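You operate a simulated robot arm through the tools that you are given. There is no shell and no other tool.

The job below is to be done with a simulated two-armed robot. You get a single attempt, and the scene is never put back.

## Task
Take the cap off the clear bottle labelled "slip water" on the top of the van table and lay it down there.

It is judged by the outcome, as a careful person would: the job done as asked, and still so three seconds after it is handed in. It fails if anything else is knocked over, pushed out of place, dropped, spilled or broken. Lids that push on must go on centred and level and be pressed home; caps that screw on are set level and turned clockwise until they are tight.

## Robot
Two 7-joint arms with two-finger parallel grippers on one trunk, on a base that moves. Base frame: it is fixed to the floor where the robot stands at the start and does not move with it; the origin is under the middle of the robot, x ahead of it, y to its left, z up. Readings come in cm, rad, newtons and seconds.
The left shoulder is at the start at [6, 14.3, 97.8], the right one opposite. With the tool pointing down near the work surface each hand reaches from about 30 to 72 cm from the robot's upright axis, wherever it stands, measured 20 degrees to its own side. Places, roughly: clear bottle [-325, 25, 100]. Payload 1.57 kg a hand.
The TCP of each hand is the grasp point between the finger pads, 3 cm short of the fingertips. In the tool frame z runs along the fingers and y along their closing line. Largest opening 11 cm; finger width 2.4, thickness 1.2; the body of the gripper, 4.8 by 11.2 cm, starts 7.8 cm behind the TCP.
Orientation is that of the tool frame in the base frame, as a unit quaternion [x, y, z, w]. With the fingers straight down and closing along the base's y, the tool's x points along the base's -x, its y along +y and its z along -z.

## Interface
- The arms move only by the tool step_arm. It takes "left_increments", "right_increments" or both (then of equal length, played together; a hand with none holds still); each is a list that holds one entry, the list of rows, each a list of 7 numbers: the shift along the tool's x, y, z in cm, then the turn, a rotation vector about the tool's x, y, z in rad, then the gripper command, from -1 (shut) to 1 (fully open), values between in proportion. In form: [[[tx, ty, tz, ax, ay, az, hand], ...]]. A call has 1 to 20 rows; each row shifts and turns the commanded pose from where the row before left it, along the tool's axes as they then stand. A row lasts 0.2 s, in which the tool goes at most 5 cm and 0.15 rad; a call with a longer step from one row to the next is refused whole, and so is a gripper value outside its range. Where a pose cannot be reached the arm comes as near as it can. A force on the tool above 40 N (or 10 N above the force at the start of the call, whichever is more), or a blocked arm, ends the call early, and 0.2 s more pass. Each finger travels about 4.5 cm/s and halts on what it meets, pressing with about 25 N; the grip force reading is that of the motor and also rises with nothing between the fingers. The clock runs only during rows and for 0.2 s after the last one: add rows that do not move to give the fingers time. It gives the time, the measured TCP pose, the force on the tool (base axes), the opening and the grip force at its end, in the units of the frame above (readings bear some noise), with the torque about the TCP (base axes, N m) and any sound that the robot's microphone picked up.
- Cameras (640 x 400 px; columns grow to the right, rows downward): "scene" is now at [5.73, 0.3, 159.13]; the picture's right is [0.03, -1.00, 0.00], its down [-0.65, -0.02, -0.76] and it looks along [0.76, 0.02, -0.65] (base axes); focal length 286 px, centre (320, 200). "left" rides on the left gripper at [7, -1.6, -14.1] in its tool frame; the picture's right is [0.23, 0.97, 0.00], its down [-0.85, 0.20, -0.48] and it looks along [-0.47, 0.11, 0.88] (tool axes); focal length 222 px, centre (320, 200). "right" rides on the right gripper at [7, 1.6, -14.1] in its tool frame; the picture's right is [-0.23, 0.97, 0.00], its down [-0.86, -0.20, -0.48] and it looks along [-0.47, -0.11, 0.88] (tool axes); focal length 222 px, centre (320, 200). There is no depth. A picture from a camera that has moved, and an enlarged one, comes with that camera's place and axes in the base frame and with its lens. The place of the scene camera against the robot may be out by one fixed shift of up to 1.2 cm in any direction.
- camera(camera): a new picture of that camera. It takes no simulated time.
- slide_trunk(by): slides the trunk up (or, below 0, down) by that many cm; the arms and the scene camera ride with it, the base frame stays. It gives what a move gives, with no picture.
- steer(legs): drives the robot by 1 to 6 legs, each [ahead, left, turn to the left] in cm, cm and rad, along the robot's own axes; the way and the turn of a leg run together, so that a leg with both is an arc; at most 150 cm and 3.142 rad a leg. The arms and the cameras ride along, it lands a little off, and it stops where it bumps. It gives what a move gives.
- head_to(pan, tilt): turns the head with the scene camera to pan (to the left, within 1.501 rad either way) and tilt (down, from -0.506 to 1.204), counted from straight ahead of the robot. It gives what a move gives.
- enlarge(camera, box): a new picture of the part [left, top, right, bottom] of that camera's present view, enlarged. It takes no simulated time.
- sign_off(): hands the job in; it is judged then, once.

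Nothing tells you exact positions but the pictures and the camera data. Unless the task says otherwise, let go and move clear before handing in.

The tools are called after "Request:" as name(argument=value, ...) on one line, values as JSON. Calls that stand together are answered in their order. step_arm: Moves the arms, as the interface text tells. Its arguments: {"type":"object","properties":{"left_increments":{"type":"array","items":{"type":"array","items":{"type":"array","items":{"type":"number"}}}},"right_increments":{"type":"array","items":{"type":"array","items":{"type":"array","items":{"type":"number"}}}}},"required":[]} The other tools are called the same way: slide_trunk (by) moves the trunk up or down; steer (legs) drives the base; head_to (pan, tilt) turns the head that bears the scene camera; camera (camera) takes a picture; enlarge (camera, box) takes an enlarged picture of a part of a camera's view; sign_off () hands the job in.

At the start:

```text
time_s: 0.0
left_tcp_pos: [50.55, 16.69, 114.73]
left_tcp_rot: [0.0, 1.0, 0.001, 0.0]
left_ft_force: [-0.3, -0.4, 0.8]
left_ft_torque: [-0.01, 0.0, 0.0]
left_finger_gap: 11.02
left_finger_force: 0.1
right_tcp_pos: [47.95, -23.14, 110.64]
right_tcp_rot: [0.001, 1.0, 0.001, 0.0]
right_ft_force: [-0.8, -0.8, 0.7]
right_ft_torque: [0.02, -0.01, -0.01]
right_finger_gap: 10.99
right_finger_force: 0.1
trunk travel left (down, up): [-57.7, 1.3]
robot x, y, heading: [-0.05, 0.02, 0.0]
head pan, tilt (commanded): [0.028, 0.712]
```

scene: 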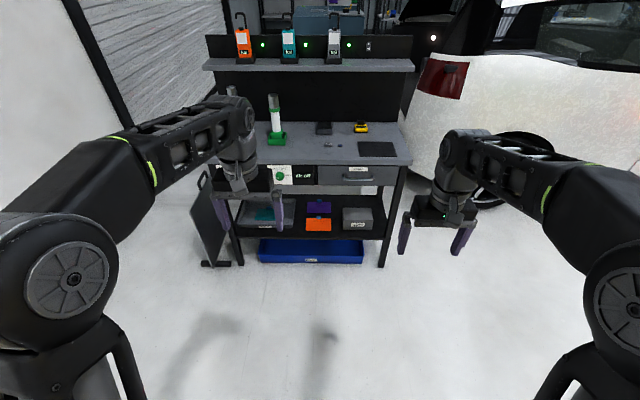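
right: 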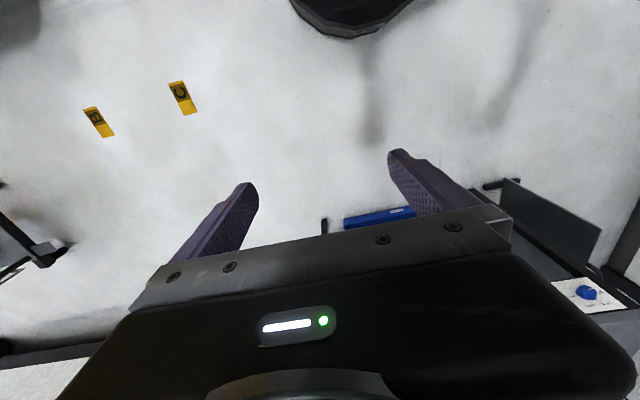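
left: 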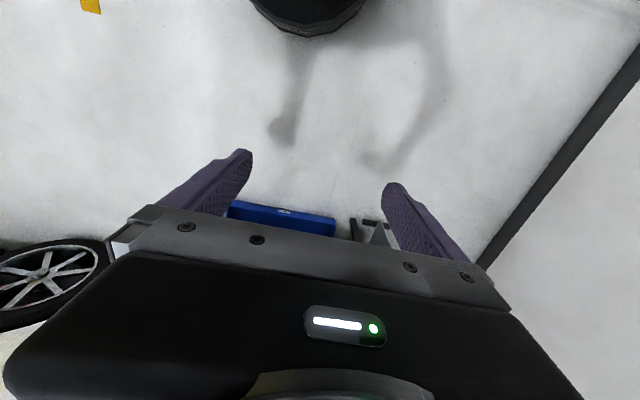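

I see a workbench ahead, and the van table with the bottle should be about 3 m behind the robot. I'll look around with the head first to find clear space before driving.

Request:
head_to(pan=1.5, tilt=0.5)

Request:
camera(camera="scene")

Request:
head_to(pan=-1.5, tilt=0.5)

Request:
camera(camera="scene")

```text
time_s: 1.6
left_tcp_pos: [50.59, 16.7, 114.75]
left_tcp_rot: [0.0, 1.0, 0.0, 0.0]
left_ft_force: [-0.8, -0.1, -0.4]
left_ft_torque: [-0.04, 0.03, -0.04]
left_finger_gap: 11.01
left_finger_force: 0.1
right_tcp_pos: [47.93, -23.16, 110.6]
right_tcp_rot: [0.0, 1.0, 0.0, 0.001]
right_ft_force: [0.4, -0.9, 0.6]
right_ft_torque: [0.01, 0.01, 0.01]
right_finger_gap: 11.01
right_finger_force: 0.1
trunk travel left (down, up): [-57.7, 1.3]
robot x, y, heading: [0.09, -0.17, 0.001]
head pan, tilt (commanded): [1.499, 0.499]
```

```text
taken
camera scene: at [-2.06, 9.14, 161.01], right [1.0, -0.07, 0.0], down [-0.03, -0.48, -0.88], along [0.06, 0.88, -0.48], focal length 286 px, centre (320, 200)
```

scene: 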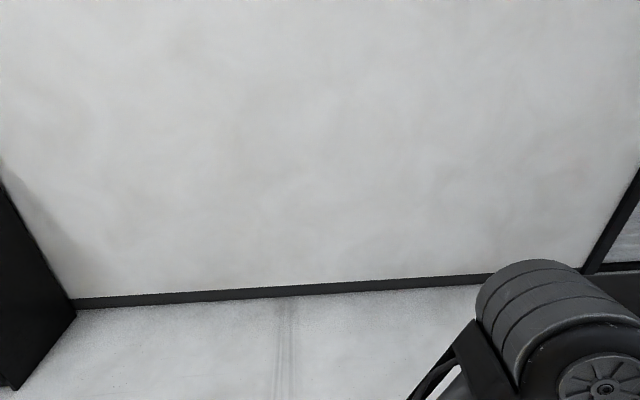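

```text
time_s: 4.2
left_tcp_pos: [50.54, 16.62, 114.69]
left_tcp_rot: [0.0, 1.0, 0.0, 0.001]
left_ft_force: [-0.4, 0.4, 0.4]
left_ft_torque: [0.01, 0.02, 0.0]
left_finger_gap: 11.02
left_finger_force: 0.1
right_tcp_pos: [47.94, -23.08, 110.63]
right_tcp_rot: [0.0, 1.0, 0.0, 0.001]
right_ft_force: [-0.3, 0.3, -0.5]
right_ft_torque: [-0.04, -0.02, 0.01]
right_finger_gap: 11.0
right_finger_force: 0.1
trunk travel left (down, up): [-57.7, 1.3]
robot x, y, heading: [-0.18, -0.13, 0.005]
head pan, tilt (commanded): [-1.499, 0.499]
```

```text
taken
camera scene: at [-2.06, -9.01, 161.01], right [-1.0, -0.07, 0.0], down [-0.03, 0.48, -0.88], along [0.06, -0.88, -0.48], focal length 286 px, centre (320, 200)
```

scene: 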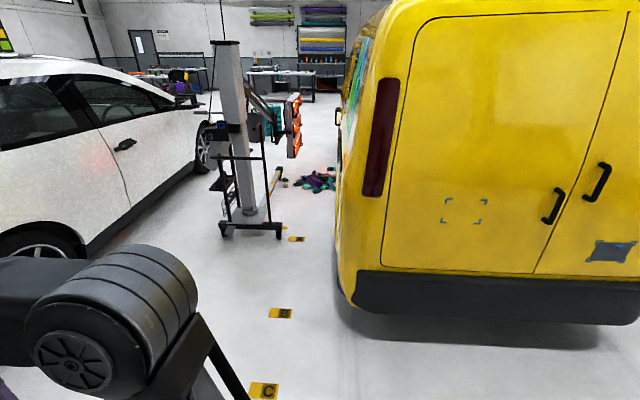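

There's a wall about 1.5 m to the left and a yellow van to the right. There is room to turn on the spot, so I'll turn half way round and look behind.

Request:
head_to(pan=0, tilt=0.4)

Request:
steer(legs=[[0, 0, 3.1]])

Request:
camera(camera="scene")

```text
time_s: 5.8
left_tcp_pos: [50.53, 16.61, 114.8]
left_tcp_rot: [0.0, 1.0, 0.001, 0.0]
left_ft_force: [0.5, -0.4, -0.8]
left_ft_torque: [-0.01, -0.01, -0.01]
left_finger_gap: 11.02
left_finger_force: 0.2
right_tcp_pos: [47.91, -23.16, 110.64]
right_tcp_rot: [0.0, 1.0, 0.0, 0.002]
right_ft_force: [0.2, -0.1, 0.4]
right_ft_torque: [-0.02, 0.03, -0.02]
right_finger_gap: 11.0
right_finger_force: 0.0
trunk travel left (down, up): [-57.7, 1.3]
robot x, y, heading: [-0.18, -0.19, -0.0]
head pan, tilt (commanded): [0.0, 0.4]
```

```text
time_s: 13.4
left_tcp_pos: [-51.31, -13.93, 114.72]
left_tcp_rot: [1.0, -0.027, 0.001, 0.0]
left_ft_force: [-0.4, 0.1, 0.2]
left_ft_torque: [0.01, -0.01, -0.01]
left_finger_gap: 10.99
left_finger_force: 0.0
right_tcp_pos: [-46.6, 25.69, 110.62]
right_tcp_rot: [1.0, -0.027, -0.001, 0.0]
right_ft_force: [-0.6, 0.5, 0.1]
right_ft_torque: [0.03, 0.02, 0.02]
right_finger_gap: 10.99
right_finger_force: 0.1
trunk travel left (down, up): [-57.7, 1.3]
robot x, y, heading: [0.21, -0.29, 3.086]
head pan, tilt (commanded): [0.0, 0.4]
```

```text
taken
camera scene: at [-6.0, 0.41, 161.93], right [0.05, 1.0, 0.0], down [0.39, -0.02, -0.92], along [-0.92, 0.05, -0.39], focal length 286 px, centre (320, 200)
```

scene: 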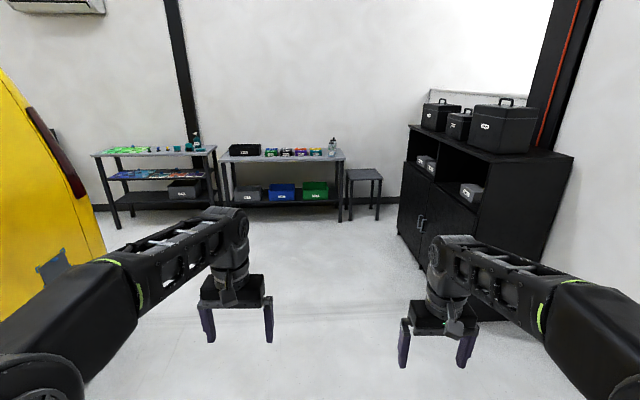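

Request:
enlarge(camera="scene", box=[80, 110, 400, 230])

Request:
enlarge(camera="scene", box=[220, 130, 350, 210])

```text
2.00 times, centred on (240, 170) of scene
camera zoom: at [-6.0, 0.41, 161.93], right [0.05, 1.0, 0.0], down [0.39, -0.02, -0.92], along [-0.92, 0.05, -0.39], focal length 572 px, centre (480, 260)
```

zoom: 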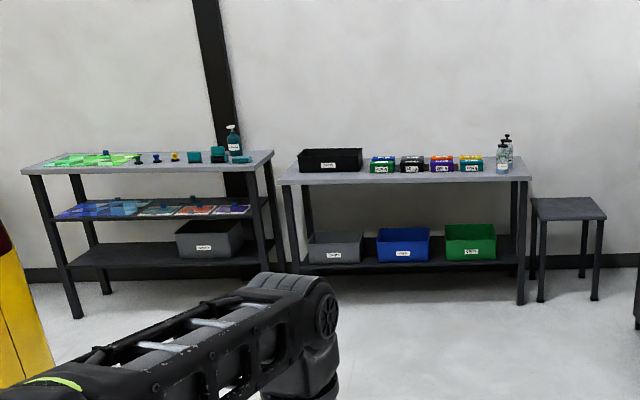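

```text
4.92 times, centred on (285, 170) of scene
camera zoom: at [-6.0, 0.41, 161.93], right [0.05, 1.0, 0.0], down [0.39, -0.02, -0.92], along [-0.92, 0.05, -0.39], focal length 1408 px, centre (492, 348)
```

zoom: 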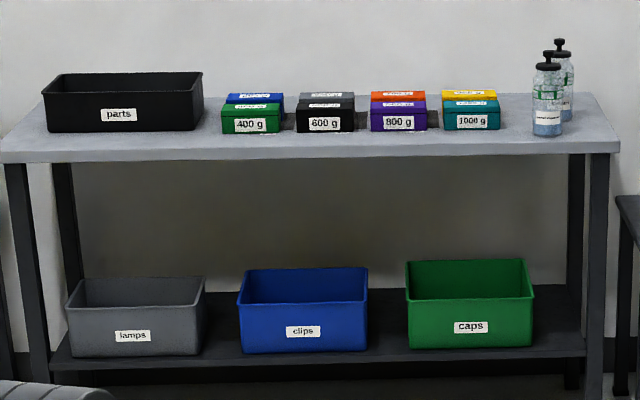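

The van table is straight ahead with two bottles near its right end. I'll raise both hands for clearance, then drive closer.

Request:
step_arm(left_increments=[[[0, 0, -4, 0, 0, 0, 1], [0, 0, -4, 0, 0, 0, 1], [0, 0, -4, 0, 0, 0, 1]]], right_increments=[[[0, 0, -4, 0, 0, 0, 1], [0, 0, -4, 0, 0, 0, 1], [0, 0, -4, 0, 0, 0, 1]]])

Request:
steer(legs=[[100, 0, 0.05], [95, 0, 0]])

Request:
head_to(pan=0, tilt=0.55)

Request:
camera(camera="scene")

```text
time_s: 14.2
left_tcp_pos: [-51.46, -13.79, 115.84]
left_tcp_rot: [1.0, -0.028, -0.001, 0.0]
left_ft_force: [-0.3, -0.3, 1.0]
left_ft_torque: [-0.03, -0.02, 0.0]
left_finger_gap: 10.99
left_finger_force: 0.1
left hand out of reach, approached as far as the arm can: row 1, 2, 3
right_tcp_pos: [-46.58, 25.75, 116.65]
right_tcp_rot: [1.0, -0.027, 0.0, 0.001]
right_ft_force: [0.2, -0.2, 0.0]
right_ft_torque: [-0.03, 0.0, -0.02]
right_finger_gap: 10.97
right_finger_force: 0.0
right hand out of reach, approached as far as the arm can: row 2, 3
trunk travel left (down, up): [-57.7, 1.3]
robot x, y, heading: [-0.05, -0.1, 3.091]
head pan, tilt (commanded): [0.0, 0.4]
```

```text
time_s: 24.0
left_tcp_pos: [-246.75, -12.13, 115.72]
left_tcp_rot: [1.0, -0.007, -0.002, 0.0]
left_ft_force: [0.1, -0.1, 0.1]
left_ft_torque: [0.01, 0.0, 0.03]
left_finger_gap: 10.98
left_finger_force: 0.0
right_tcp_pos: [-243.54, 27.73, 116.57]
right_tcp_rot: [1.0, -0.007, -0.001, 0.0]
right_ft_force: [1.4, 1.2, 0.2]
right_ft_torque: [-0.03, 0.0, 0.02]
right_finger_gap: 10.99
right_finger_force: 0.1
trunk travel left (down, up): [-57.7, 1.3]
robot x, y, heading: [-195.82, 4.1, 3.125]
head pan, tilt (commanded): [0.0, 0.4]
```

```text
time_s: 24.7
left_tcp_pos: [-246.68, -12.01, 115.71]
left_tcp_rot: [1.0, -0.008, -0.001, 0.0]
left_ft_force: [0.0, 0.1, 1.2]
left_ft_torque: [0.0, 0.02, -0.01]
left_finger_gap: 10.99
left_finger_force: 0.0
right_tcp_pos: [-243.5, 27.65, 116.72]
right_tcp_rot: [1.0, -0.006, -0.001, 0.0]
right_ft_force: [0.6, 0.6, 0.2]
right_ft_torque: [-0.01, -0.01, -0.01]
right_finger_gap: 11.01
right_finger_force: 0.1
trunk travel left (down, up): [-57.7, 1.3]
robot x, y, heading: [-195.62, 3.63, 3.131]
head pan, tilt (commanded): [0.0, 0.55]
```

```text
taken
camera scene: at [-201.6, 4.05, 160.56], right [0.01, 1.0, 0.0], down [0.52, -0.01, -0.85], along [-0.85, 0.01, -0.52], focal length 286 px, centre (320, 200)
```

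scene: 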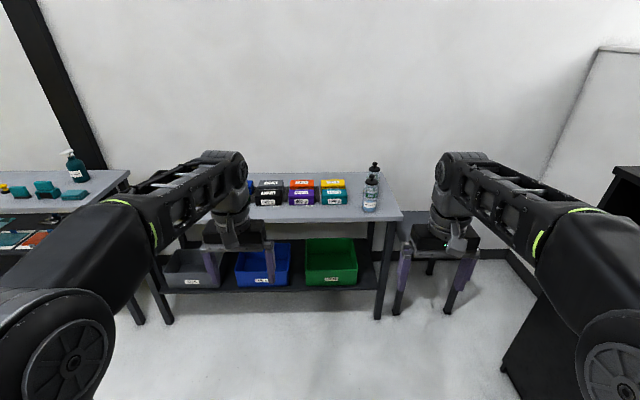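

Request:
enlarge(camera="scene", box=[340, 150, 420, 230])

Request:
enlarge(camera="scene", box=[350, 155, 390, 217])

```text
5.00 times, centred on (380, 190) of scene
camera zoom: at [-201.6, 4.05, 160.56], right [0.01, 1.0, 0.0], down [0.52, -0.01, -0.85], along [-0.85, 0.01, -0.52], focal length 1430 px, centre (20, 250)
```

zoom: 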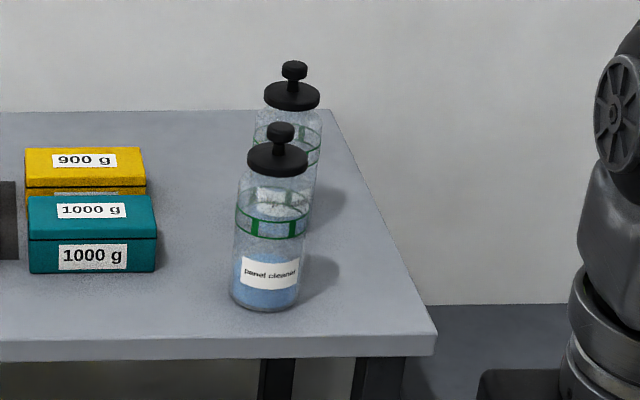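

```text
6.45 times, centred on (370, 186) of scene
camera zoom: at [-201.6, 4.05, 160.56], right [0.01, 1.0, 0.0], down [0.52, -0.01, -0.85], along [-0.85, 0.01, -0.52], focal length 1846 px, centre (-3, 290)
```

zoom: 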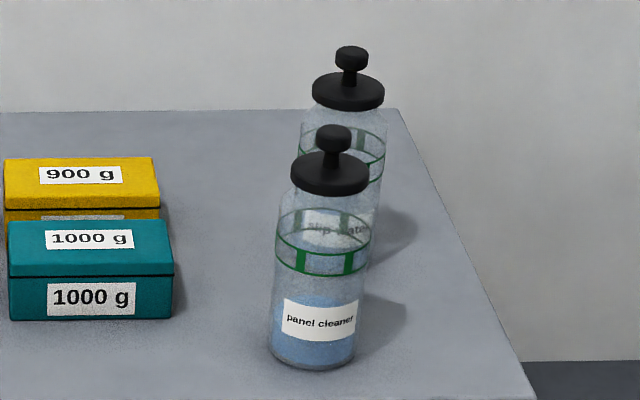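

The front bottle reads "panel cleaner"; the target "slip water" bottle seems to be the one behind it, nearer the wall. I'll move closer to see the labels and caps properly.

Request:
steer(legs=[[35, 0, 0]])

Request:
head_to(pan=-0.25, tilt=0.6)

Request:
camera(camera="scene")

Request:
camera(camera="right")

```text
time_s: 27.0
left_tcp_pos: [-281.77, -11.56, 115.78]
left_tcp_rot: [1.0, -0.006, -0.001, 0.0]
left_ft_force: [-0.2, 0.3, -0.9]
left_ft_torque: [-0.03, -0.05, -0.02]
left_finger_gap: 10.99
left_finger_force: 0.0
right_tcp_pos: [-278.49, 28.29, 116.65]
right_tcp_rot: [1.0, -0.007, 0.0, 0.001]
right_ft_force: [0.1, 0.6, -0.1]
right_ft_torque: [0.02, -0.05, -0.04]
right_finger_gap: 10.99
right_finger_force: 0.1
trunk travel left (down, up): [-57.7, 1.3]
robot x, y, heading: [-231.08, 4.56, 3.125]
head pan, tilt (commanded): [0.0, 0.55]
```

```text
time_s: 27.7
left_tcp_pos: [-281.6, -11.5, 115.73]
left_tcp_rot: [1.0, -0.007, -0.002, 0.0]
left_ft_force: [0.3, 0.5, 0.8]
left_ft_torque: [-0.03, 0.05, -0.01]
left_finger_gap: 11.0
left_finger_force: 0.1
right_tcp_pos: [-278.57, 28.2, 116.54]
right_tcp_rot: [1.0, -0.007, -0.001, 0.0]
right_ft_force: [0.8, -0.5, -0.3]
right_ft_torque: [0.02, 0.0, 0.01]
right_finger_gap: 11.0
right_finger_force: 0.0
trunk travel left (down, up): [-57.7, 1.3]
robot x, y, heading: [-231.16, 4.18, 3.13]
head pan, tilt (commanded): [-0.25, 0.6]
```

```text
taken
camera scene: at [-236.15, 6.72, 160.11], right [0.26, 0.97, 0.0], down [0.55, -0.15, -0.83], along [-0.8, 0.21, -0.56], focal length 286 px, centre (320, 200)
```

scene: 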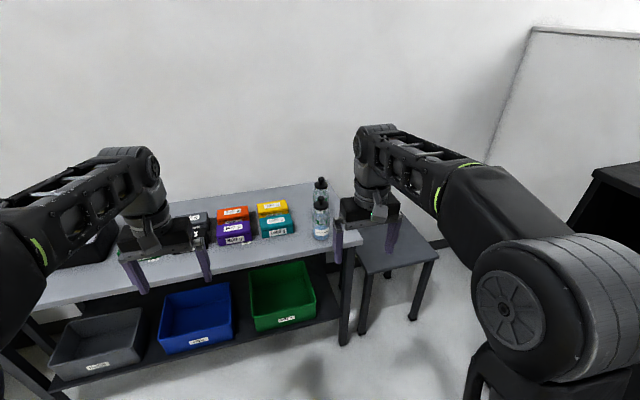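

```text
taken
camera right: at [-271.57, 26.47, 130.7], right [-0.24, -0.97, 0.0], down [-0.85, 0.21, 0.48], along [-0.47, 0.12, -0.88], focal length 222 px, centre (320, 200)
```

right: 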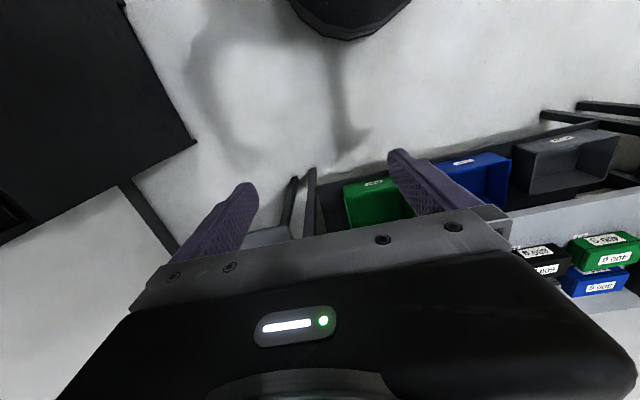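

Request:
enlarge(camera="scene", box=[295, 165, 355, 250])

Request:
enlarge(camera="scene", box=[300, 170, 340, 210])

```text
4.71 times, centred on (325, 208) of scene
camera zoom: at [-236.15, 6.72, 160.11], right [0.26, 0.97, 0.0], down [0.55, -0.15, -0.83], along [-0.8, 0.21, -0.56], focal length 1346 px, centre (296, 165)
```

zoom: 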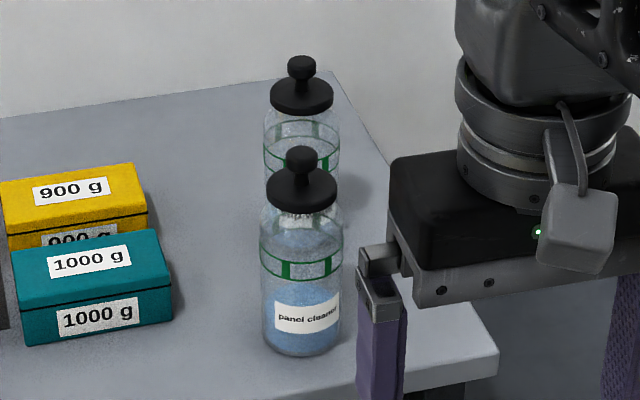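

```text
10.00 times, centred on (320, 190) of scene
camera zoom: at [-236.15, 6.72, 160.11], right [0.26, 0.97, 0.0], down [0.55, -0.15, -0.83], along [-0.8, 0.21, -0.56], focal length 2861 px, centre (320, 300)
```

zoom: 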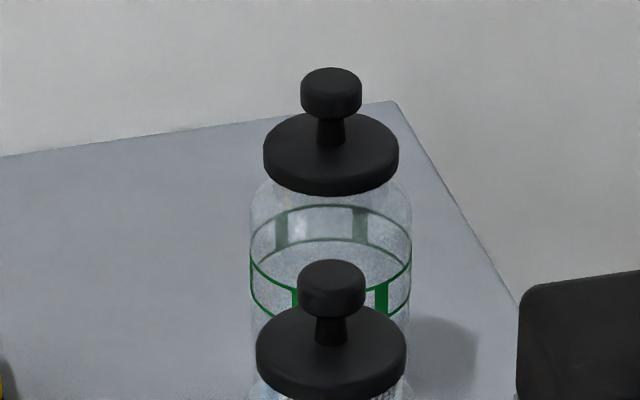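

The target is the rear bottle: I estimate the front (panel cleaner) at about (-326, 31) and the rear (slip water) at about (-341, 35), with cap tops around z 98 and the table at z 78. I'll go forward, then sideways to the right so both hands can reach the target, checking clearances on the way.

Request:
steer(legs=[[35, 0, 0.01]])

Request:
head_to(pan=-0.3, tilt=1.0)

Request:
camera(camera="scene")

Request:
head_to(pan=-1.0, tilt=0.7)

Request:
camera(camera="scene")

```text
time_s: 30.0
left_tcp_pos: [-317.0, -11.81, 115.69]
left_tcp_rot: [1.0, -0.001, -0.001, 0.0]
left_ft_force: [0.1, -0.1, 0.7]
left_ft_torque: [-0.01, -0.05, 0.01]
left_finger_gap: 10.99
left_finger_force: 0.1
right_tcp_pos: [-314.33, 28.02, 116.57]
right_tcp_rot: [1.0, -0.002, -0.001, 0.0]
right_ft_force: [-0.8, 0.6, -0.2]
right_ft_torque: [0.01, -0.02, 0.0]
right_finger_gap: 10.99
right_finger_force: 0.1
trunk travel left (down, up): [-57.7, 1.3]
robot x, y, heading: [-266.2, 4.8, 3.136]
head pan, tilt (commanded): [-0.25, 0.6]
```

```text
time_s: 30.9
left_tcp_pos: [-316.98, -11.75, 115.69]
left_tcp_rot: [1.0, -0.001, -0.001, -0.001]
left_ft_force: [-0.3, 0.2, 0.3]
left_ft_torque: [0.0, -0.01, 0.03]
left_finger_gap: 11.0
left_finger_force: 0.0
right_tcp_pos: [-314.18, 27.98, 116.59]
right_tcp_rot: [1.0, -0.002, -0.001, 0.0]
right_ft_force: [-0.4, 0.0, 0.4]
right_ft_torque: [0.01, 0.0, 0.01]
right_finger_gap: 11.0
right_finger_force: 0.1
trunk travel left (down, up): [-57.7, 1.3]
robot x, y, heading: [-266.1, 4.75, 3.137]
head pan, tilt (commanded): [-0.3, 1.0]
```

```text
taken
camera scene: at [-269.75, 6.87, 156.91], right [0.3, 0.95, 0.0], down [0.8, -0.25, -0.54], along [-0.52, 0.16, -0.84], focal length 286 px, centre (320, 200)
```

scene: 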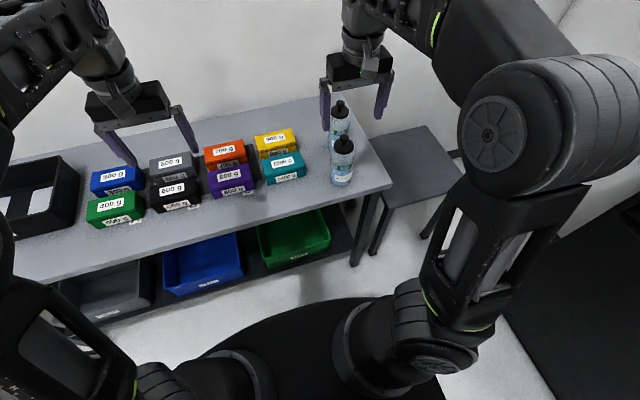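

```text
time_s: 32.0
left_tcp_pos: [-317.03, -11.74, 115.76]
left_tcp_rot: [1.0, -0.001, -0.001, 0.0]
left_ft_force: [-0.7, -0.1, 0.1]
left_ft_torque: [-0.04, 0.0, 0.02]
left_finger_gap: 10.99
left_finger_force: 0.0
right_tcp_pos: [-314.16, 28.11, 116.56]
right_tcp_rot: [1.0, -0.002, 0.0, 0.0]
right_ft_force: [-0.2, 0.3, 1.6]
right_ft_torque: [0.01, 0.02, 0.02]
right_finger_gap: 11.02
right_finger_force: 0.1
trunk travel left (down, up): [-57.7, 1.3]
robot x, y, heading: [-266.17, 4.38, 3.137]
head pan, tilt (commanded): [-1.0, 0.7]
```

```text
taken
camera scene: at [-267.65, 11.94, 159.24], right [0.84, 0.54, 0.0], down [0.35, -0.54, -0.76], along [-0.41, 0.64, -0.64], focal length 286 px, centre (320, 200)
```

scene: 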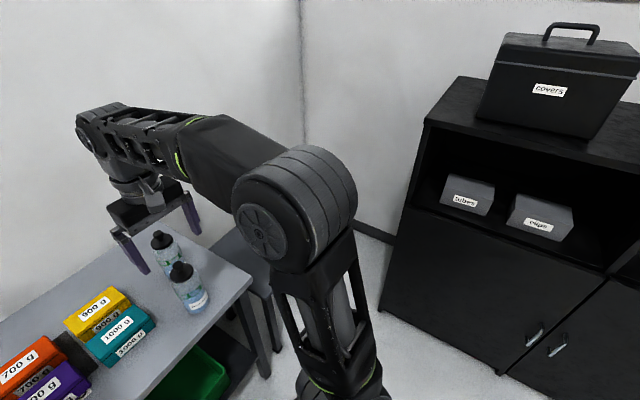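

The base front appears to be about 15 cm from the table, and the cabinet face is near y 107. I'll drive ahead a little, then about 37 cm right, with the hands staying well above the bottles.

Request:
steer(legs=[[7, 0, 0.005], [0, -36, 0]])

Request:
head_to(pan=0.1, tilt=0.8)

Request:
camera(camera="scene")

Request:
camera(camera="left")

```text
time_s: 34.9
left_tcp_pos: [-323.92, 23.89, 115.83]
left_tcp_rot: [1.0, 0.001, 0.0, 0.0]
left_ft_force: [-0.5, 0.8, -0.7]
left_ft_torque: [-0.01, 0.0, -0.03]
left_finger_gap: 11.04
left_finger_force: 0.0
right_tcp_pos: [-321.52, 63.74, 116.57]
right_tcp_rot: [1.0, 0.003, -0.001, 0.001]
right_ft_force: [0.0, 0.4, -0.4]
right_ft_torque: [0.0, -0.03, 0.0]
right_finger_gap: 10.98
right_finger_force: 0.1
trunk travel left (down, up): [-57.7, 1.3]
robot x, y, heading: [-273.39, 40.67, -3.136]
head pan, tilt (commanded): [-1.0, 0.7]
```

```text
time_s: 36.2
left_tcp_pos: [-324.08, 23.76, 115.72]
left_tcp_rot: [1.0, 0.003, 0.0, -0.001]
left_ft_force: [-0.4, 0.5, 0.3]
left_ft_torque: [0.02, -0.01, 0.01]
left_finger_gap: 11.0
left_finger_force: 0.0
right_tcp_pos: [-321.51, 63.65, 116.47]
right_tcp_rot: [1.0, 0.003, 0.0, 0.0]
right_ft_force: [0.1, -0.1, 0.8]
right_ft_torque: [0.0, 0.0, -0.03]
right_finger_gap: 11.0
right_finger_force: 0.0
trunk travel left (down, up): [-57.7, 1.3]
robot x, y, heading: [-273.3, 40.7, -3.139]
head pan, tilt (commanded): [0.099, 0.799]
```

```text
taken
camera scene: at [-278.24, 39.98, 158.42], right [-0.1, 0.99, 0.0], down [0.71, 0.07, -0.7], along [-0.69, -0.07, -0.72], focal length 286 px, centre (320, 200)
```

scene: 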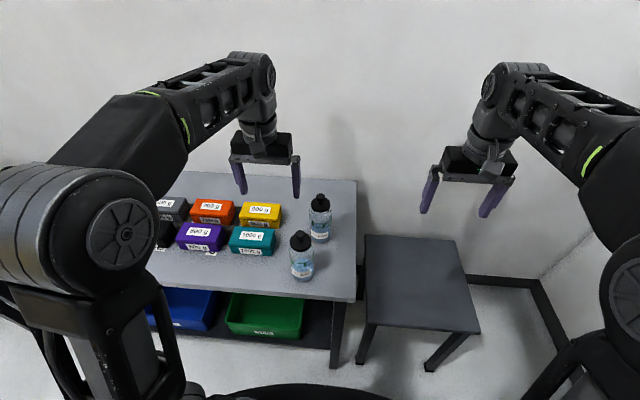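

```text
taken
camera left: at [-317.04, 25.47, 129.88], right [0.23, -0.97, 0.0], down [-0.85, -0.2, 0.48], along [-0.47, -0.11, -0.88], focal length 222 px, centre (320, 200)
```

left: 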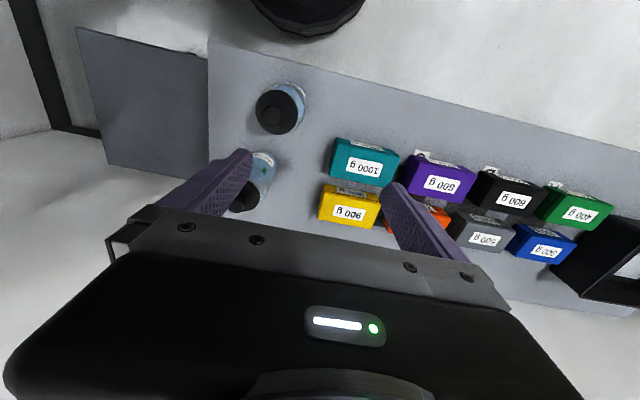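

Request:
enlarge(camera="scene", box=[280, 180, 360, 290])

Request:
enlarge(camera="scene", box=[300, 185, 340, 245])

Request:
enlarge(camera="left", box=[210, 60, 350, 220])

```text
3.64 times, centred on (320, 235) of scene
camera zoom: at [-278.24, 39.98, 158.42], right [-0.1, 0.99, 0.0], down [0.71, 0.07, -0.7], along [-0.69, -0.07, -0.72], focal length 1040 px, centre (320, 73)
```

zoom: 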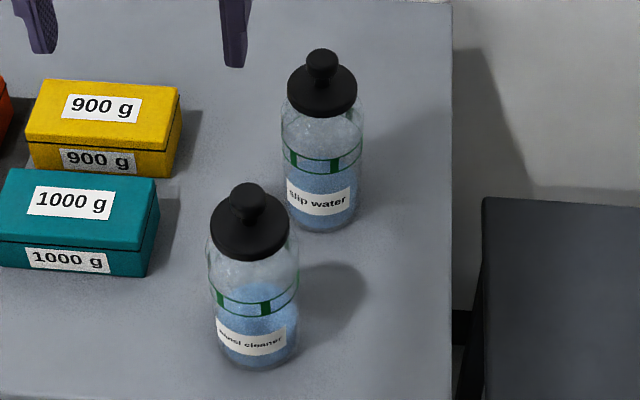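

```text
6.67 times, centred on (320, 215) of scene
camera zoom: at [-278.24, 39.98, 158.42], right [-0.1, 0.99, 0.0], down [0.71, 0.07, -0.7], along [-0.69, -0.07, -0.72], focal length 1907 px, centre (320, 100)
```

zoom: 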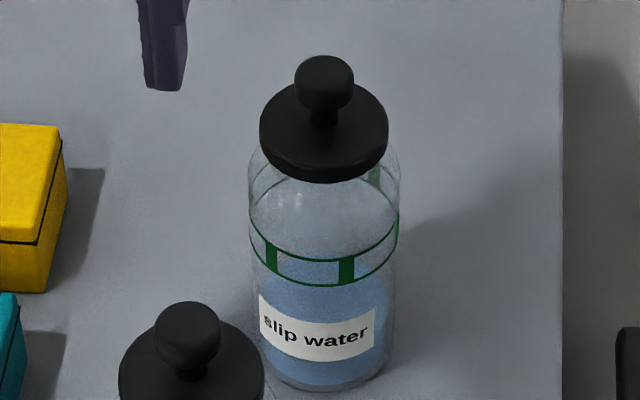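

```text
2.50 times, centred on (280, 140) of left
camera zoom: at [-317.04, 25.47, 129.88], right [0.23, -0.97, 0.0], down [-0.85, -0.2, 0.48], along [-0.47, -0.11, -0.88], focal length 555 px, centre (420, 350)
```

zoom: 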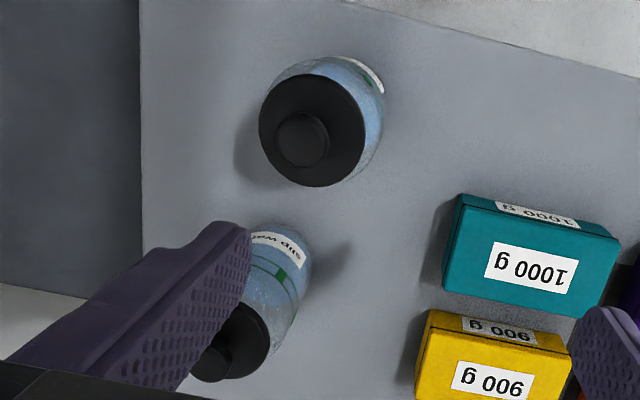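

Confirmed: the rear bottle is "slip water", at about (-337.7, 34.5), with its knob around z 98. I'll bring the right hand round to hold the bottle from its free right side, first moving it to a clear spot right of the bottle and then turning it horizontal.

Request:
step_arm(right_increments=[[[-1.92, 1.95, 2.75, 0, 0, 0, 1], [-1.92, 1.95, 2.75, 0, 0, 0, 1], [-1.92, 1.95, 2.75, 0, 0, 0, 1], [-1.92, 1.95, 2.75, 0, 0, 0, 1], [-1.92, 1.95, 2.75, 0, 0, 0, 1], [-1.92, 1.95, 2.75, 0, 0, 0, 1]]])

Request:
camera(camera="right")

```text
time_s: 37.6
left_tcp_pos: [-324.02, 23.74, 115.74]
left_tcp_rot: [1.0, 0.003, -0.001, 0.0]
left_ft_force: [-0.2, 0.8, -0.3]
left_ft_torque: [0.0, -0.01, -0.02]
left_finger_gap: 11.01
left_finger_force: 0.0
right_tcp_pos: [-333.12, 51.93, 100.04]
right_tcp_rot: [1.0, 0.001, -0.002, 0.0]
right_ft_force: [-0.1, -0.4, -0.1]
right_ft_torque: [-0.02, -0.04, -0.01]
right_finger_gap: 11.01
right_finger_force: 0.1
trunk travel left (down, up): [-57.7, 1.3]
robot x, y, heading: [-273.32, 40.56, -3.143]
head pan, tilt (commanded): [0.099, 0.799]
```

```text
taken
camera right: at [-326.18, 50.26, 114.14], right [-0.22, -0.97, 0.0], down [-0.86, 0.2, 0.48], along [-0.47, 0.11, -0.88], focal length 222 px, centre (320, 200)
```

right: 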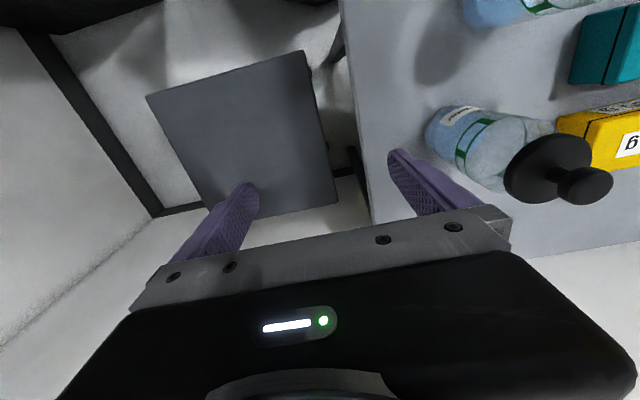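

Request:
step_arm(right_increments=[[[0, 0, 0, -0.0914, 0.064, 0.0914, 1], [0, 0, 0, -0.0914, 0.064, 0.0914, 1], [0, 0, 0, -0.0914, 0.064, 0.0914, 1], [0, 0, 0, -0.0914, 0.064, 0.0914, 1], [0, 0, 0, -0.0914, 0.064, 0.0914, 1], [0, 0, 0, -0.0914, 0.064, 0.0914, 1], [0, 0, 0, -0.0914, 0.064, 0.0914, 1], [0, 0, 0, -0.0914, 0.064, 0.0914, 1]]])

Request:
camera(camera="scene")

```text
time_s: 39.4
left_tcp_pos: [-324.11, 24.0, 115.81]
left_tcp_rot: [1.0, 0.002, -0.001, 0.001]
left_ft_force: [0.1, 0.2, -0.3]
left_ft_torque: [-0.01, 0.02, 0.01]
left_finger_gap: 11.01
left_finger_force: 0.0
right_tcp_pos: [-332.98, 51.81, 100.08]
right_tcp_rot: [0.838, -0.344, 0.242, 0.347]
right_ft_force: [0.4, 1.1, 0.2]
right_ft_torque: [-0.06, -0.03, -0.01]
right_finger_gap: 10.99
right_finger_force: 0.1
trunk travel left (down, up): [-57.7, 1.3]
robot x, y, heading: [-273.56, 40.74, -3.14]
head pan, tilt (commanded): [0.099, 0.799]
```

```text
taken
camera scene: at [-278.25, 40.04, 158.42], right [-0.1, 0.99, 0.0], down [0.71, 0.07, -0.7], along [-0.69, -0.07, -0.72], focal length 286 px, centre (320, 200)
```

scene: 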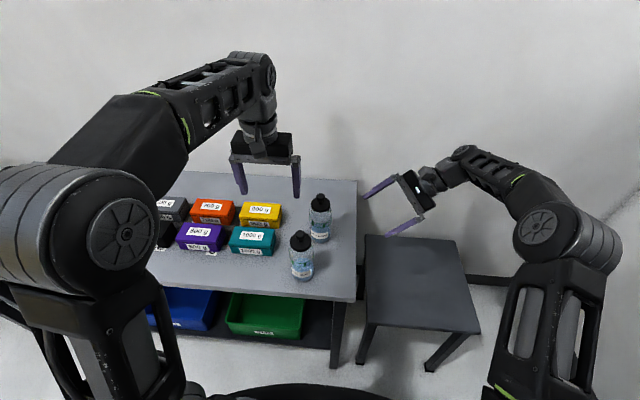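

The right hand is turning as planned with plenty of clearance; I'll finish the rotation.

Request:
step_arm(right_increments=[[[0, 0, 0, -0.0914, 0.064, 0.0914, 1], [0, 0, 0, -0.0914, 0.064, 0.0914, 1], [0, 0, 0, -0.0914, 0.064, 0.0914, 1], [0, 0, 0, -0.0914, 0.064, 0.0914, 1], [0, 0, 0, -0.0914, 0.064, 0.0914, 1], [0, 0, 0, -0.0914, 0.064, 0.0914, 1], [0, 0, 0, -0.0914, 0.064, 0.0914, 1], [0, 0, 0, -0.0914, 0.064, 0.0914, 1]]])

Request:
camera(camera="scene")

Request:
camera(camera="right")

```text
time_s: 41.2
left_tcp_pos: [-323.81, 23.78, 115.74]
left_tcp_rot: [1.0, 0.002, 0.0, 0.0]
left_ft_force: [0.0, -0.6, -0.2]
left_ft_torque: [-0.01, 0.03, 0.01]
left_finger_gap: 11.03
left_finger_force: 0.0
right_tcp_pos: [-333.01, 51.93, 100.16]
right_tcp_rot: [0.405, -0.579, 0.407, 0.579]
right_ft_force: [-0.6, -0.9, 0.0]
right_ft_torque: [0.02, -0.02, -0.02]
right_finger_gap: 11.01
right_finger_force: 0.1
trunk travel left (down, up): [-57.7, 1.3]
robot x, y, heading: [-273.46, 40.39, -3.134]
head pan, tilt (commanded): [0.099, 0.799]
```

```text
taken
camera scene: at [-278.22, 39.99, 158.42], right [-0.1, 0.99, 0.0], down [0.71, 0.07, -0.7], along [-0.69, -0.07, -0.72], focal length 286 px, centre (320, 200)
```

scene: 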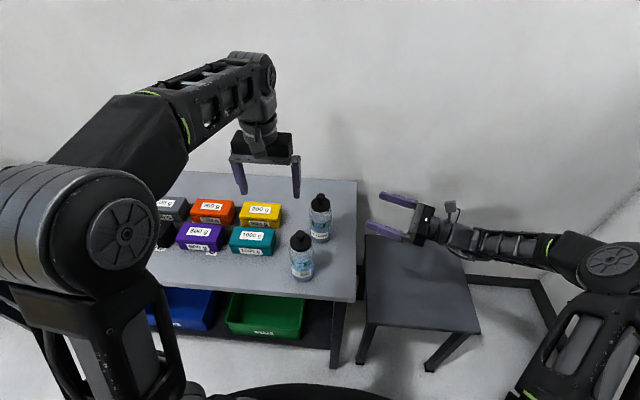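

```text
taken
camera right: at [-329.79, 65.77, 107.02], right [-0.92, 0.33, -0.23], down [0.35, 0.38, -0.86], along [-0.2, -0.86, -0.46], focal length 222 px, centre (320, 200)
```

right: 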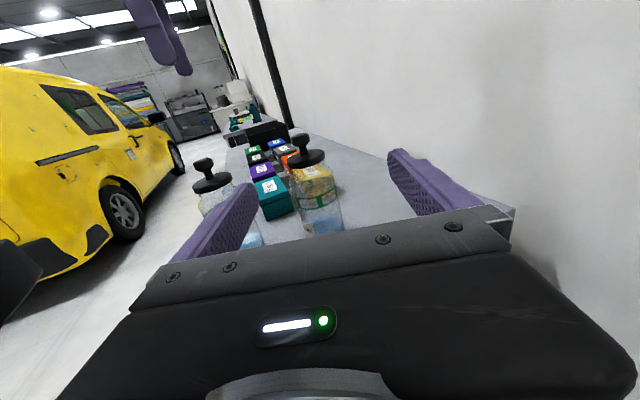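

Request:
enlarge(camera="right", box=[180, 120, 360, 250])

Request:
enlarge(camera="right", box=[275, 120, 355, 245])

```text
3.08 times, centred on (270, 185) of right
camera zoom: at [-329.79, 65.77, 107.02], right [-0.92, 0.33, -0.23], down [0.35, 0.38, -0.86], along [-0.2, -0.86, -0.46], focal length 684 px, centre (474, 246)
```

zoom: 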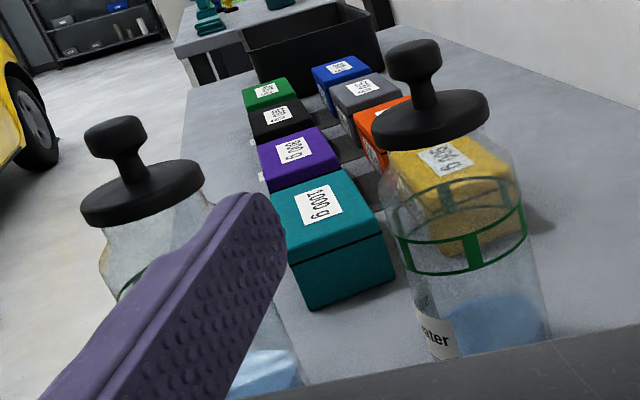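

```text
3.20 times, centred on (315, 182) of right
camera zoom: at [-329.79, 65.77, 107.02], right [-0.92, 0.33, -0.23], down [0.35, 0.38, -0.86], along [-0.2, -0.86, -0.46], focal length 711 px, centre (336, 256)
```

zoom: 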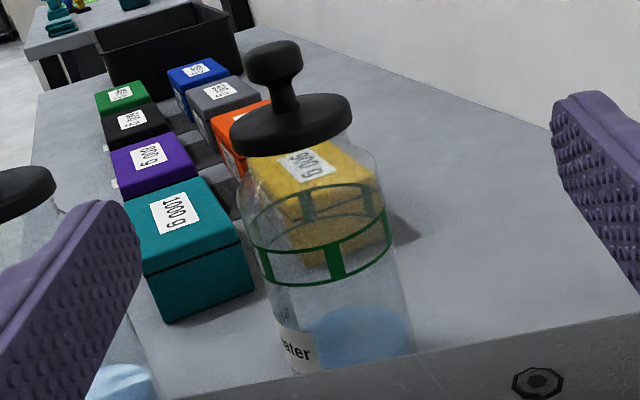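

From the wrist cameras the rear cap knob centre is about (-336.4, 34.2, 100.5), the disc near z 97.8, and the table about z 80. I'll line the right hand up with the bottle at z ≈ 89.5, staying back, and check.

Request:
step_arm(right_increments=[[[-2.65, -0.72, 0, 0, 0, 0, 1], [-2.65, -0.72, 0, 0, 0, 0, 1], [-2.65, -0.71, 0, 0, 0, 0, 1], [-2.65, -0.71, 0, 0, 0, 0, 1], [0, 0, 2, 0, 0, 0, 1], [0, 0, 2, 0, 0, 0, 1]]])

Request:
camera(camera="right")

Request:
camera(camera="scene")

```text
time_s: 42.6
left_tcp_pos: [-324.0, 23.84, 115.8]
left_tcp_rot: [1.0, 0.002, -0.001, 0.0]
left_ft_force: [0.1, -0.1, -0.8]
left_ft_torque: [-0.02, 0.03, 0.0]
left_finger_gap: 10.99
left_finger_force: 0.0
right_tcp_pos: [-331.63, 47.08, 89.53]
right_tcp_rot: [0.405, -0.579, 0.406, 0.58]
right_ft_force: [0.7, 0.5, 0.7]
right_ft_torque: [-0.01, -0.01, 0.0]
right_finger_gap: 11.0
right_finger_force: 0.1
trunk travel left (down, up): [-57.7, 1.3]
robot x, y, heading: [-273.88, 40.62, -3.137]
head pan, tilt (commanded): [0.099, 0.799]
```

```text
taken
camera right: at [-328.44, 60.94, 96.41], right [-0.92, 0.33, -0.23], down [0.35, 0.38, -0.86], along [-0.2, -0.86, -0.46], focal length 222 px, centre (320, 200)
```

right: 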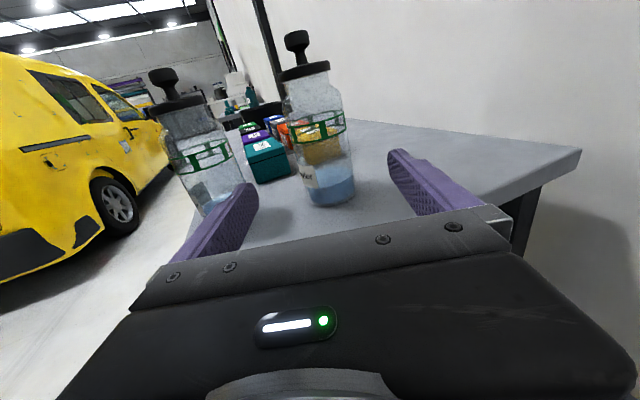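

```text
taken
camera scene: at [-278.26, 39.96, 158.42], right [-0.1, 0.99, 0.0], down [0.71, 0.07, -0.7], along [-0.69, -0.07, -0.72], focal length 286 px, centre (320, 200)
```

scene: 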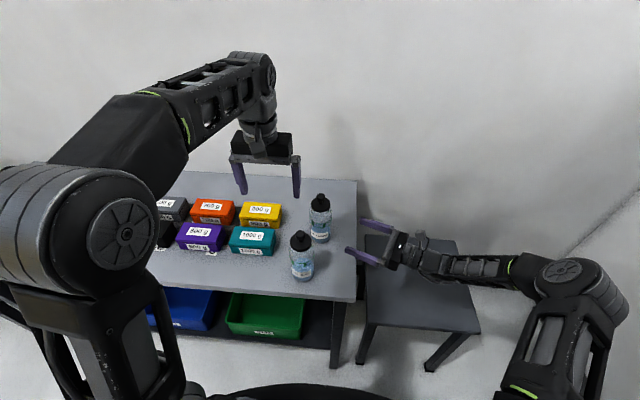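

Request:
enlarge(camera="right", box=[260, 20, 380, 220])

Request:
enlarge(camera="right", box=[270, 25, 350, 125])

```text
2.00 times, centred on (320, 120) of right
camera zoom: at [-328.44, 60.94, 96.41], right [-0.92, 0.33, -0.23], down [0.35, 0.38, -0.86], along [-0.2, -0.86, -0.46], focal length 444 px, centre (320, 360)
```

zoom: 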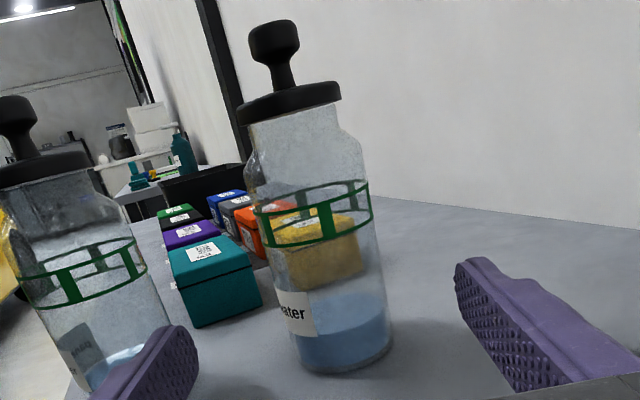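

```text
4.00 times, centred on (310, 75) of right
camera zoom: at [-328.44, 60.94, 96.41], right [-0.92, 0.33, -0.23], down [0.35, 0.38, -0.86], along [-0.2, -0.86, -0.46], focal length 888 px, centre (360, 700)
```

zoom: 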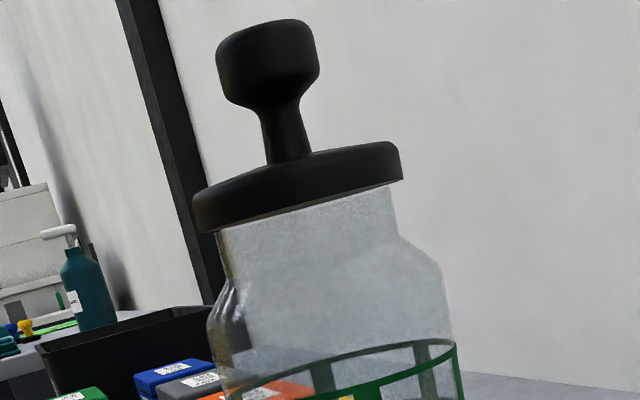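

The view confirms alignment: the lid is a disc on the neck with a knob, and the right hand is centred on the bottle. I'll advance most of the way and recheck before closing.

Request:
step_arm(right_increments=[[[0, 0, 2, 0, 0, 0, 1], [0, 0, 2, 0, 0, 0, 1], [0, 0, 2, 0, 0, 0, 1], [0, 0, 2, 0, 0, 0, 1]]])

Request:
camera(camera="right")

Request:
enlarge(camera="scene", box=[260, 180, 440, 290])

```text
time_s: 43.6
left_tcp_pos: [-324.03, 23.75, 115.73]
left_tcp_rot: [1.0, 0.003, -0.001, 0.0]
left_ft_force: [0.4, -0.3, 0.1]
left_ft_torque: [-0.02, -0.01, -0.03]
left_finger_gap: 10.99
left_finger_force: 0.0
right_tcp_pos: [-334.29, 39.6, 89.51]
right_tcp_rot: [0.406, -0.579, 0.407, 0.579]
right_ft_force: [-0.4, 0.6, 0.2]
right_ft_torque: [0.0, 0.03, 0.01]
right_finger_gap: 11.0
right_finger_force: 0.1
trunk travel left (down, up): [-57.7, 1.3]
robot x, y, heading: [-273.44, 40.9, -3.134]
head pan, tilt (commanded): [0.099, 0.799]
```

```text
taken
camera right: at [-331.11, 53.43, 96.43], right [-0.92, 0.33, -0.23], down [0.35, 0.38, -0.86], along [-0.2, -0.86, -0.46], focal length 222 px, centre (320, 200)
```

right: 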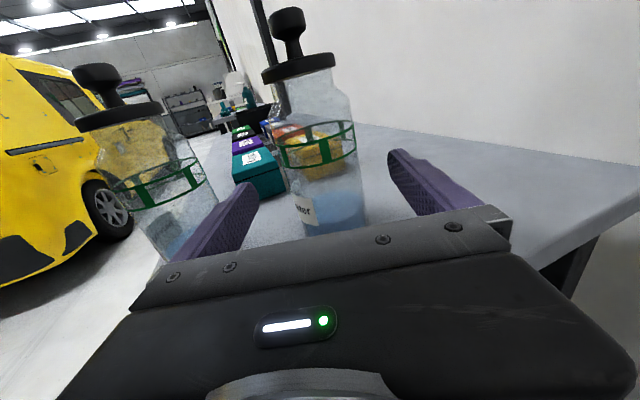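

```text
3.56 times, centred on (350, 235) of scene
camera zoom: at [-278.25, 39.95, 158.42], right [-0.1, 0.99, 0.0], down [0.71, 0.07, -0.7], along [-0.69, -0.07, -0.72], focal length 1017 px, centre (213, 76)
```

zoom: 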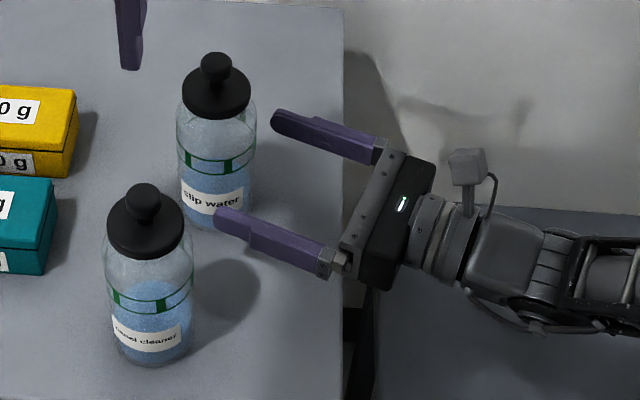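

Request:
step_arm(right_increments=[[[0, 0.05, 1.5, 0, 0, 0, 1], [0, 0.05, 1.5, 0, 0, 0, 1], [0, 0, 1.4, 0, 0, 0, 1], [0, 0, 1.3, 0, 0, 0, 1]]])

Request:
camera(camera="right")

Request:
enlarge(camera="scene", box=[260, 180, 440, 290])

```text
time_s: 44.6
left_tcp_pos: [-323.99, 23.78, 115.83]
left_tcp_rot: [1.0, 0.003, -0.001, 0.001]
left_ft_force: [0.2, 0.5, 0.6]
left_ft_torque: [-0.01, -0.01, -0.02]
left_finger_gap: 11.0
left_finger_force: 0.2
right_tcp_pos: [-336.29, 34.36, 89.55]
right_tcp_rot: [0.406, -0.578, 0.407, 0.579]
right_ft_force: [1.0, -0.7, 0.7]
right_ft_torque: [-0.02, 0.01, -0.02]
right_finger_gap: 11.0
right_finger_force: 0.0
trunk travel left (down, up): [-57.7, 1.3]
robot x, y, heading: [-273.27, 40.91, -3.137]
head pan, tilt (commanded): [0.099, 0.799]
```

```text
taken
camera right: at [-333.22, 48.13, 96.52], right [-0.92, 0.33, -0.23], down [0.35, 0.38, -0.86], along [-0.2, -0.86, -0.46], focal length 222 px, centre (320, 200)
```

right: 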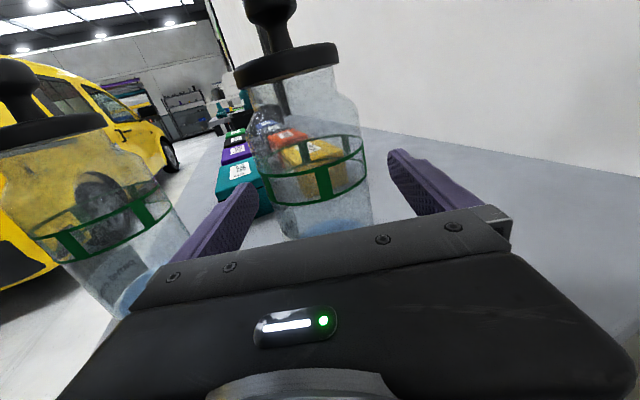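

```text
3.56 times, centred on (350, 235) of scene
camera zoom: at [-278.25, 39.95, 158.42], right [-0.1, 0.99, 0.0], down [0.71, 0.07, -0.7], along [-0.69, -0.07, -0.72], focal length 1017 px, centre (213, 76)
```

zoom: 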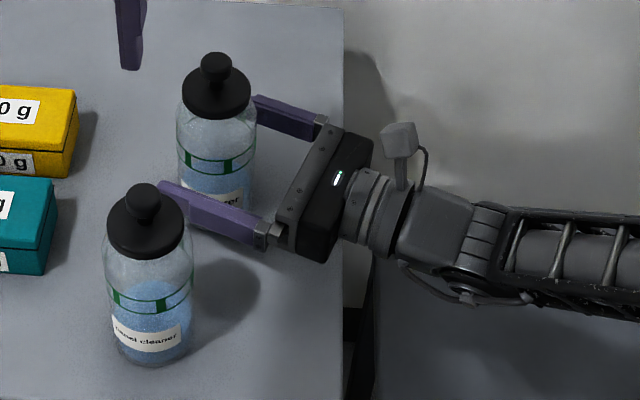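

The fingers straddle the bottle evenly. I'll close gradually until they nearly touch, then grip.

Request:
step_arm(right_increments=[[[0, 0, 0, 0, 0, 0, 0.8], [0, 0, 0, 0, 0, 0, 0.6], [0, 0, 0, 0, 0, 0, 0.45], [0, 0, 0, 0, 0, 0, 0.38], [0, 0, 0, 0, 0, 0, 0.38]]])

Request:
camera(camera="right")

```text
time_s: 45.8
left_tcp_pos: [-323.83, 23.78, 115.7]
left_tcp_rot: [1.0, 0.002, -0.001, 0.001]
left_ft_force: [0.1, -0.3, -0.1]
left_ft_torque: [-0.02, 0.0, -0.02]
left_finger_gap: 11.02
left_finger_force: 0.0
right_tcp_pos: [-336.45, 34.35, 89.65]
right_tcp_rot: [0.407, -0.578, 0.407, 0.579]
right_ft_force: [-1.2, 0.0, 0.1]
right_ft_torque: [0.0, -0.03, 0.01]
right_finger_gap: 7.58
right_finger_force: 0.1
trunk travel left (down, up): [-57.7, 1.3]
robot x, y, heading: [-273.68, 40.81, -3.137]
head pan, tilt (commanded): [0.099, 0.799]
```

```text
taken
camera right: at [-333.2, 48.16, 96.51], right [-0.92, 0.33, -0.23], down [0.35, 0.38, -0.86], along [-0.2, -0.86, -0.46], focal length 222 px, centre (320, 200)
```

right: 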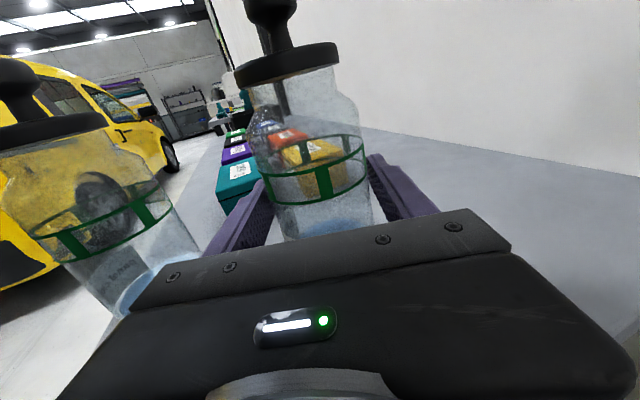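

Request:
step_arm(right_increments=[[[0, 0, 0, 0, 0, 0, 0.34], [0, 0, 0, 0, 0, 0, 0.3], [0, 0, 0, 0, 0, 0, 0.26], [0, 0, 0, 0, 0, 0, 0.22], [0, 0, 0, 0, 0, 0, 0.22]]])

Request:
camera(camera="right")

```text
time_s: 47.0
left_tcp_pos: [-323.87, 23.9, 115.8]
left_tcp_rot: [1.0, 0.003, -0.001, 0.0]
left_ft_force: [0.8, 0.3, 0.0]
left_ft_torque: [-0.02, 0.0, 0.01]
left_finger_gap: 11.01
left_finger_force: 0.1
right_tcp_pos: [-336.48, 34.21, 89.57]
right_tcp_rot: [0.406, -0.578, 0.407, 0.579]
right_ft_force: [-0.5, -0.5, 0.9]
right_ft_torque: [-0.02, 0.01, -0.01]
right_finger_gap: 6.85
right_finger_force: 25.0
trunk travel left (down, up): [-57.7, 1.3]
robot x, y, heading: [-273.47, 40.73, -3.137]
head pan, tilt (commanded): [0.099, 0.799]
```

```text
taken
camera right: at [-333.2, 48.16, 96.51], right [-0.92, 0.33, -0.23], down [0.35, 0.38, -0.86], along [-0.2, -0.86, -0.46], focal length 222 px, centre (320, 200)
```

right: 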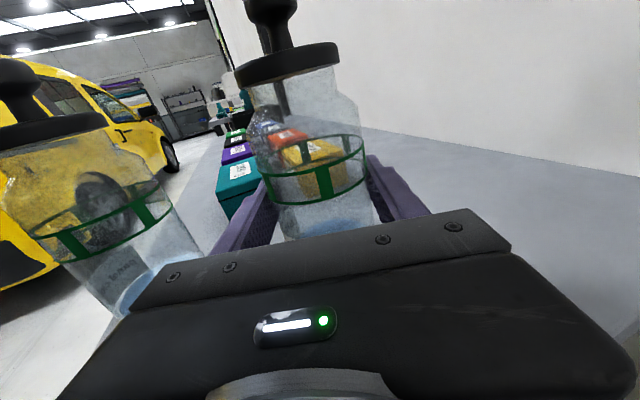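

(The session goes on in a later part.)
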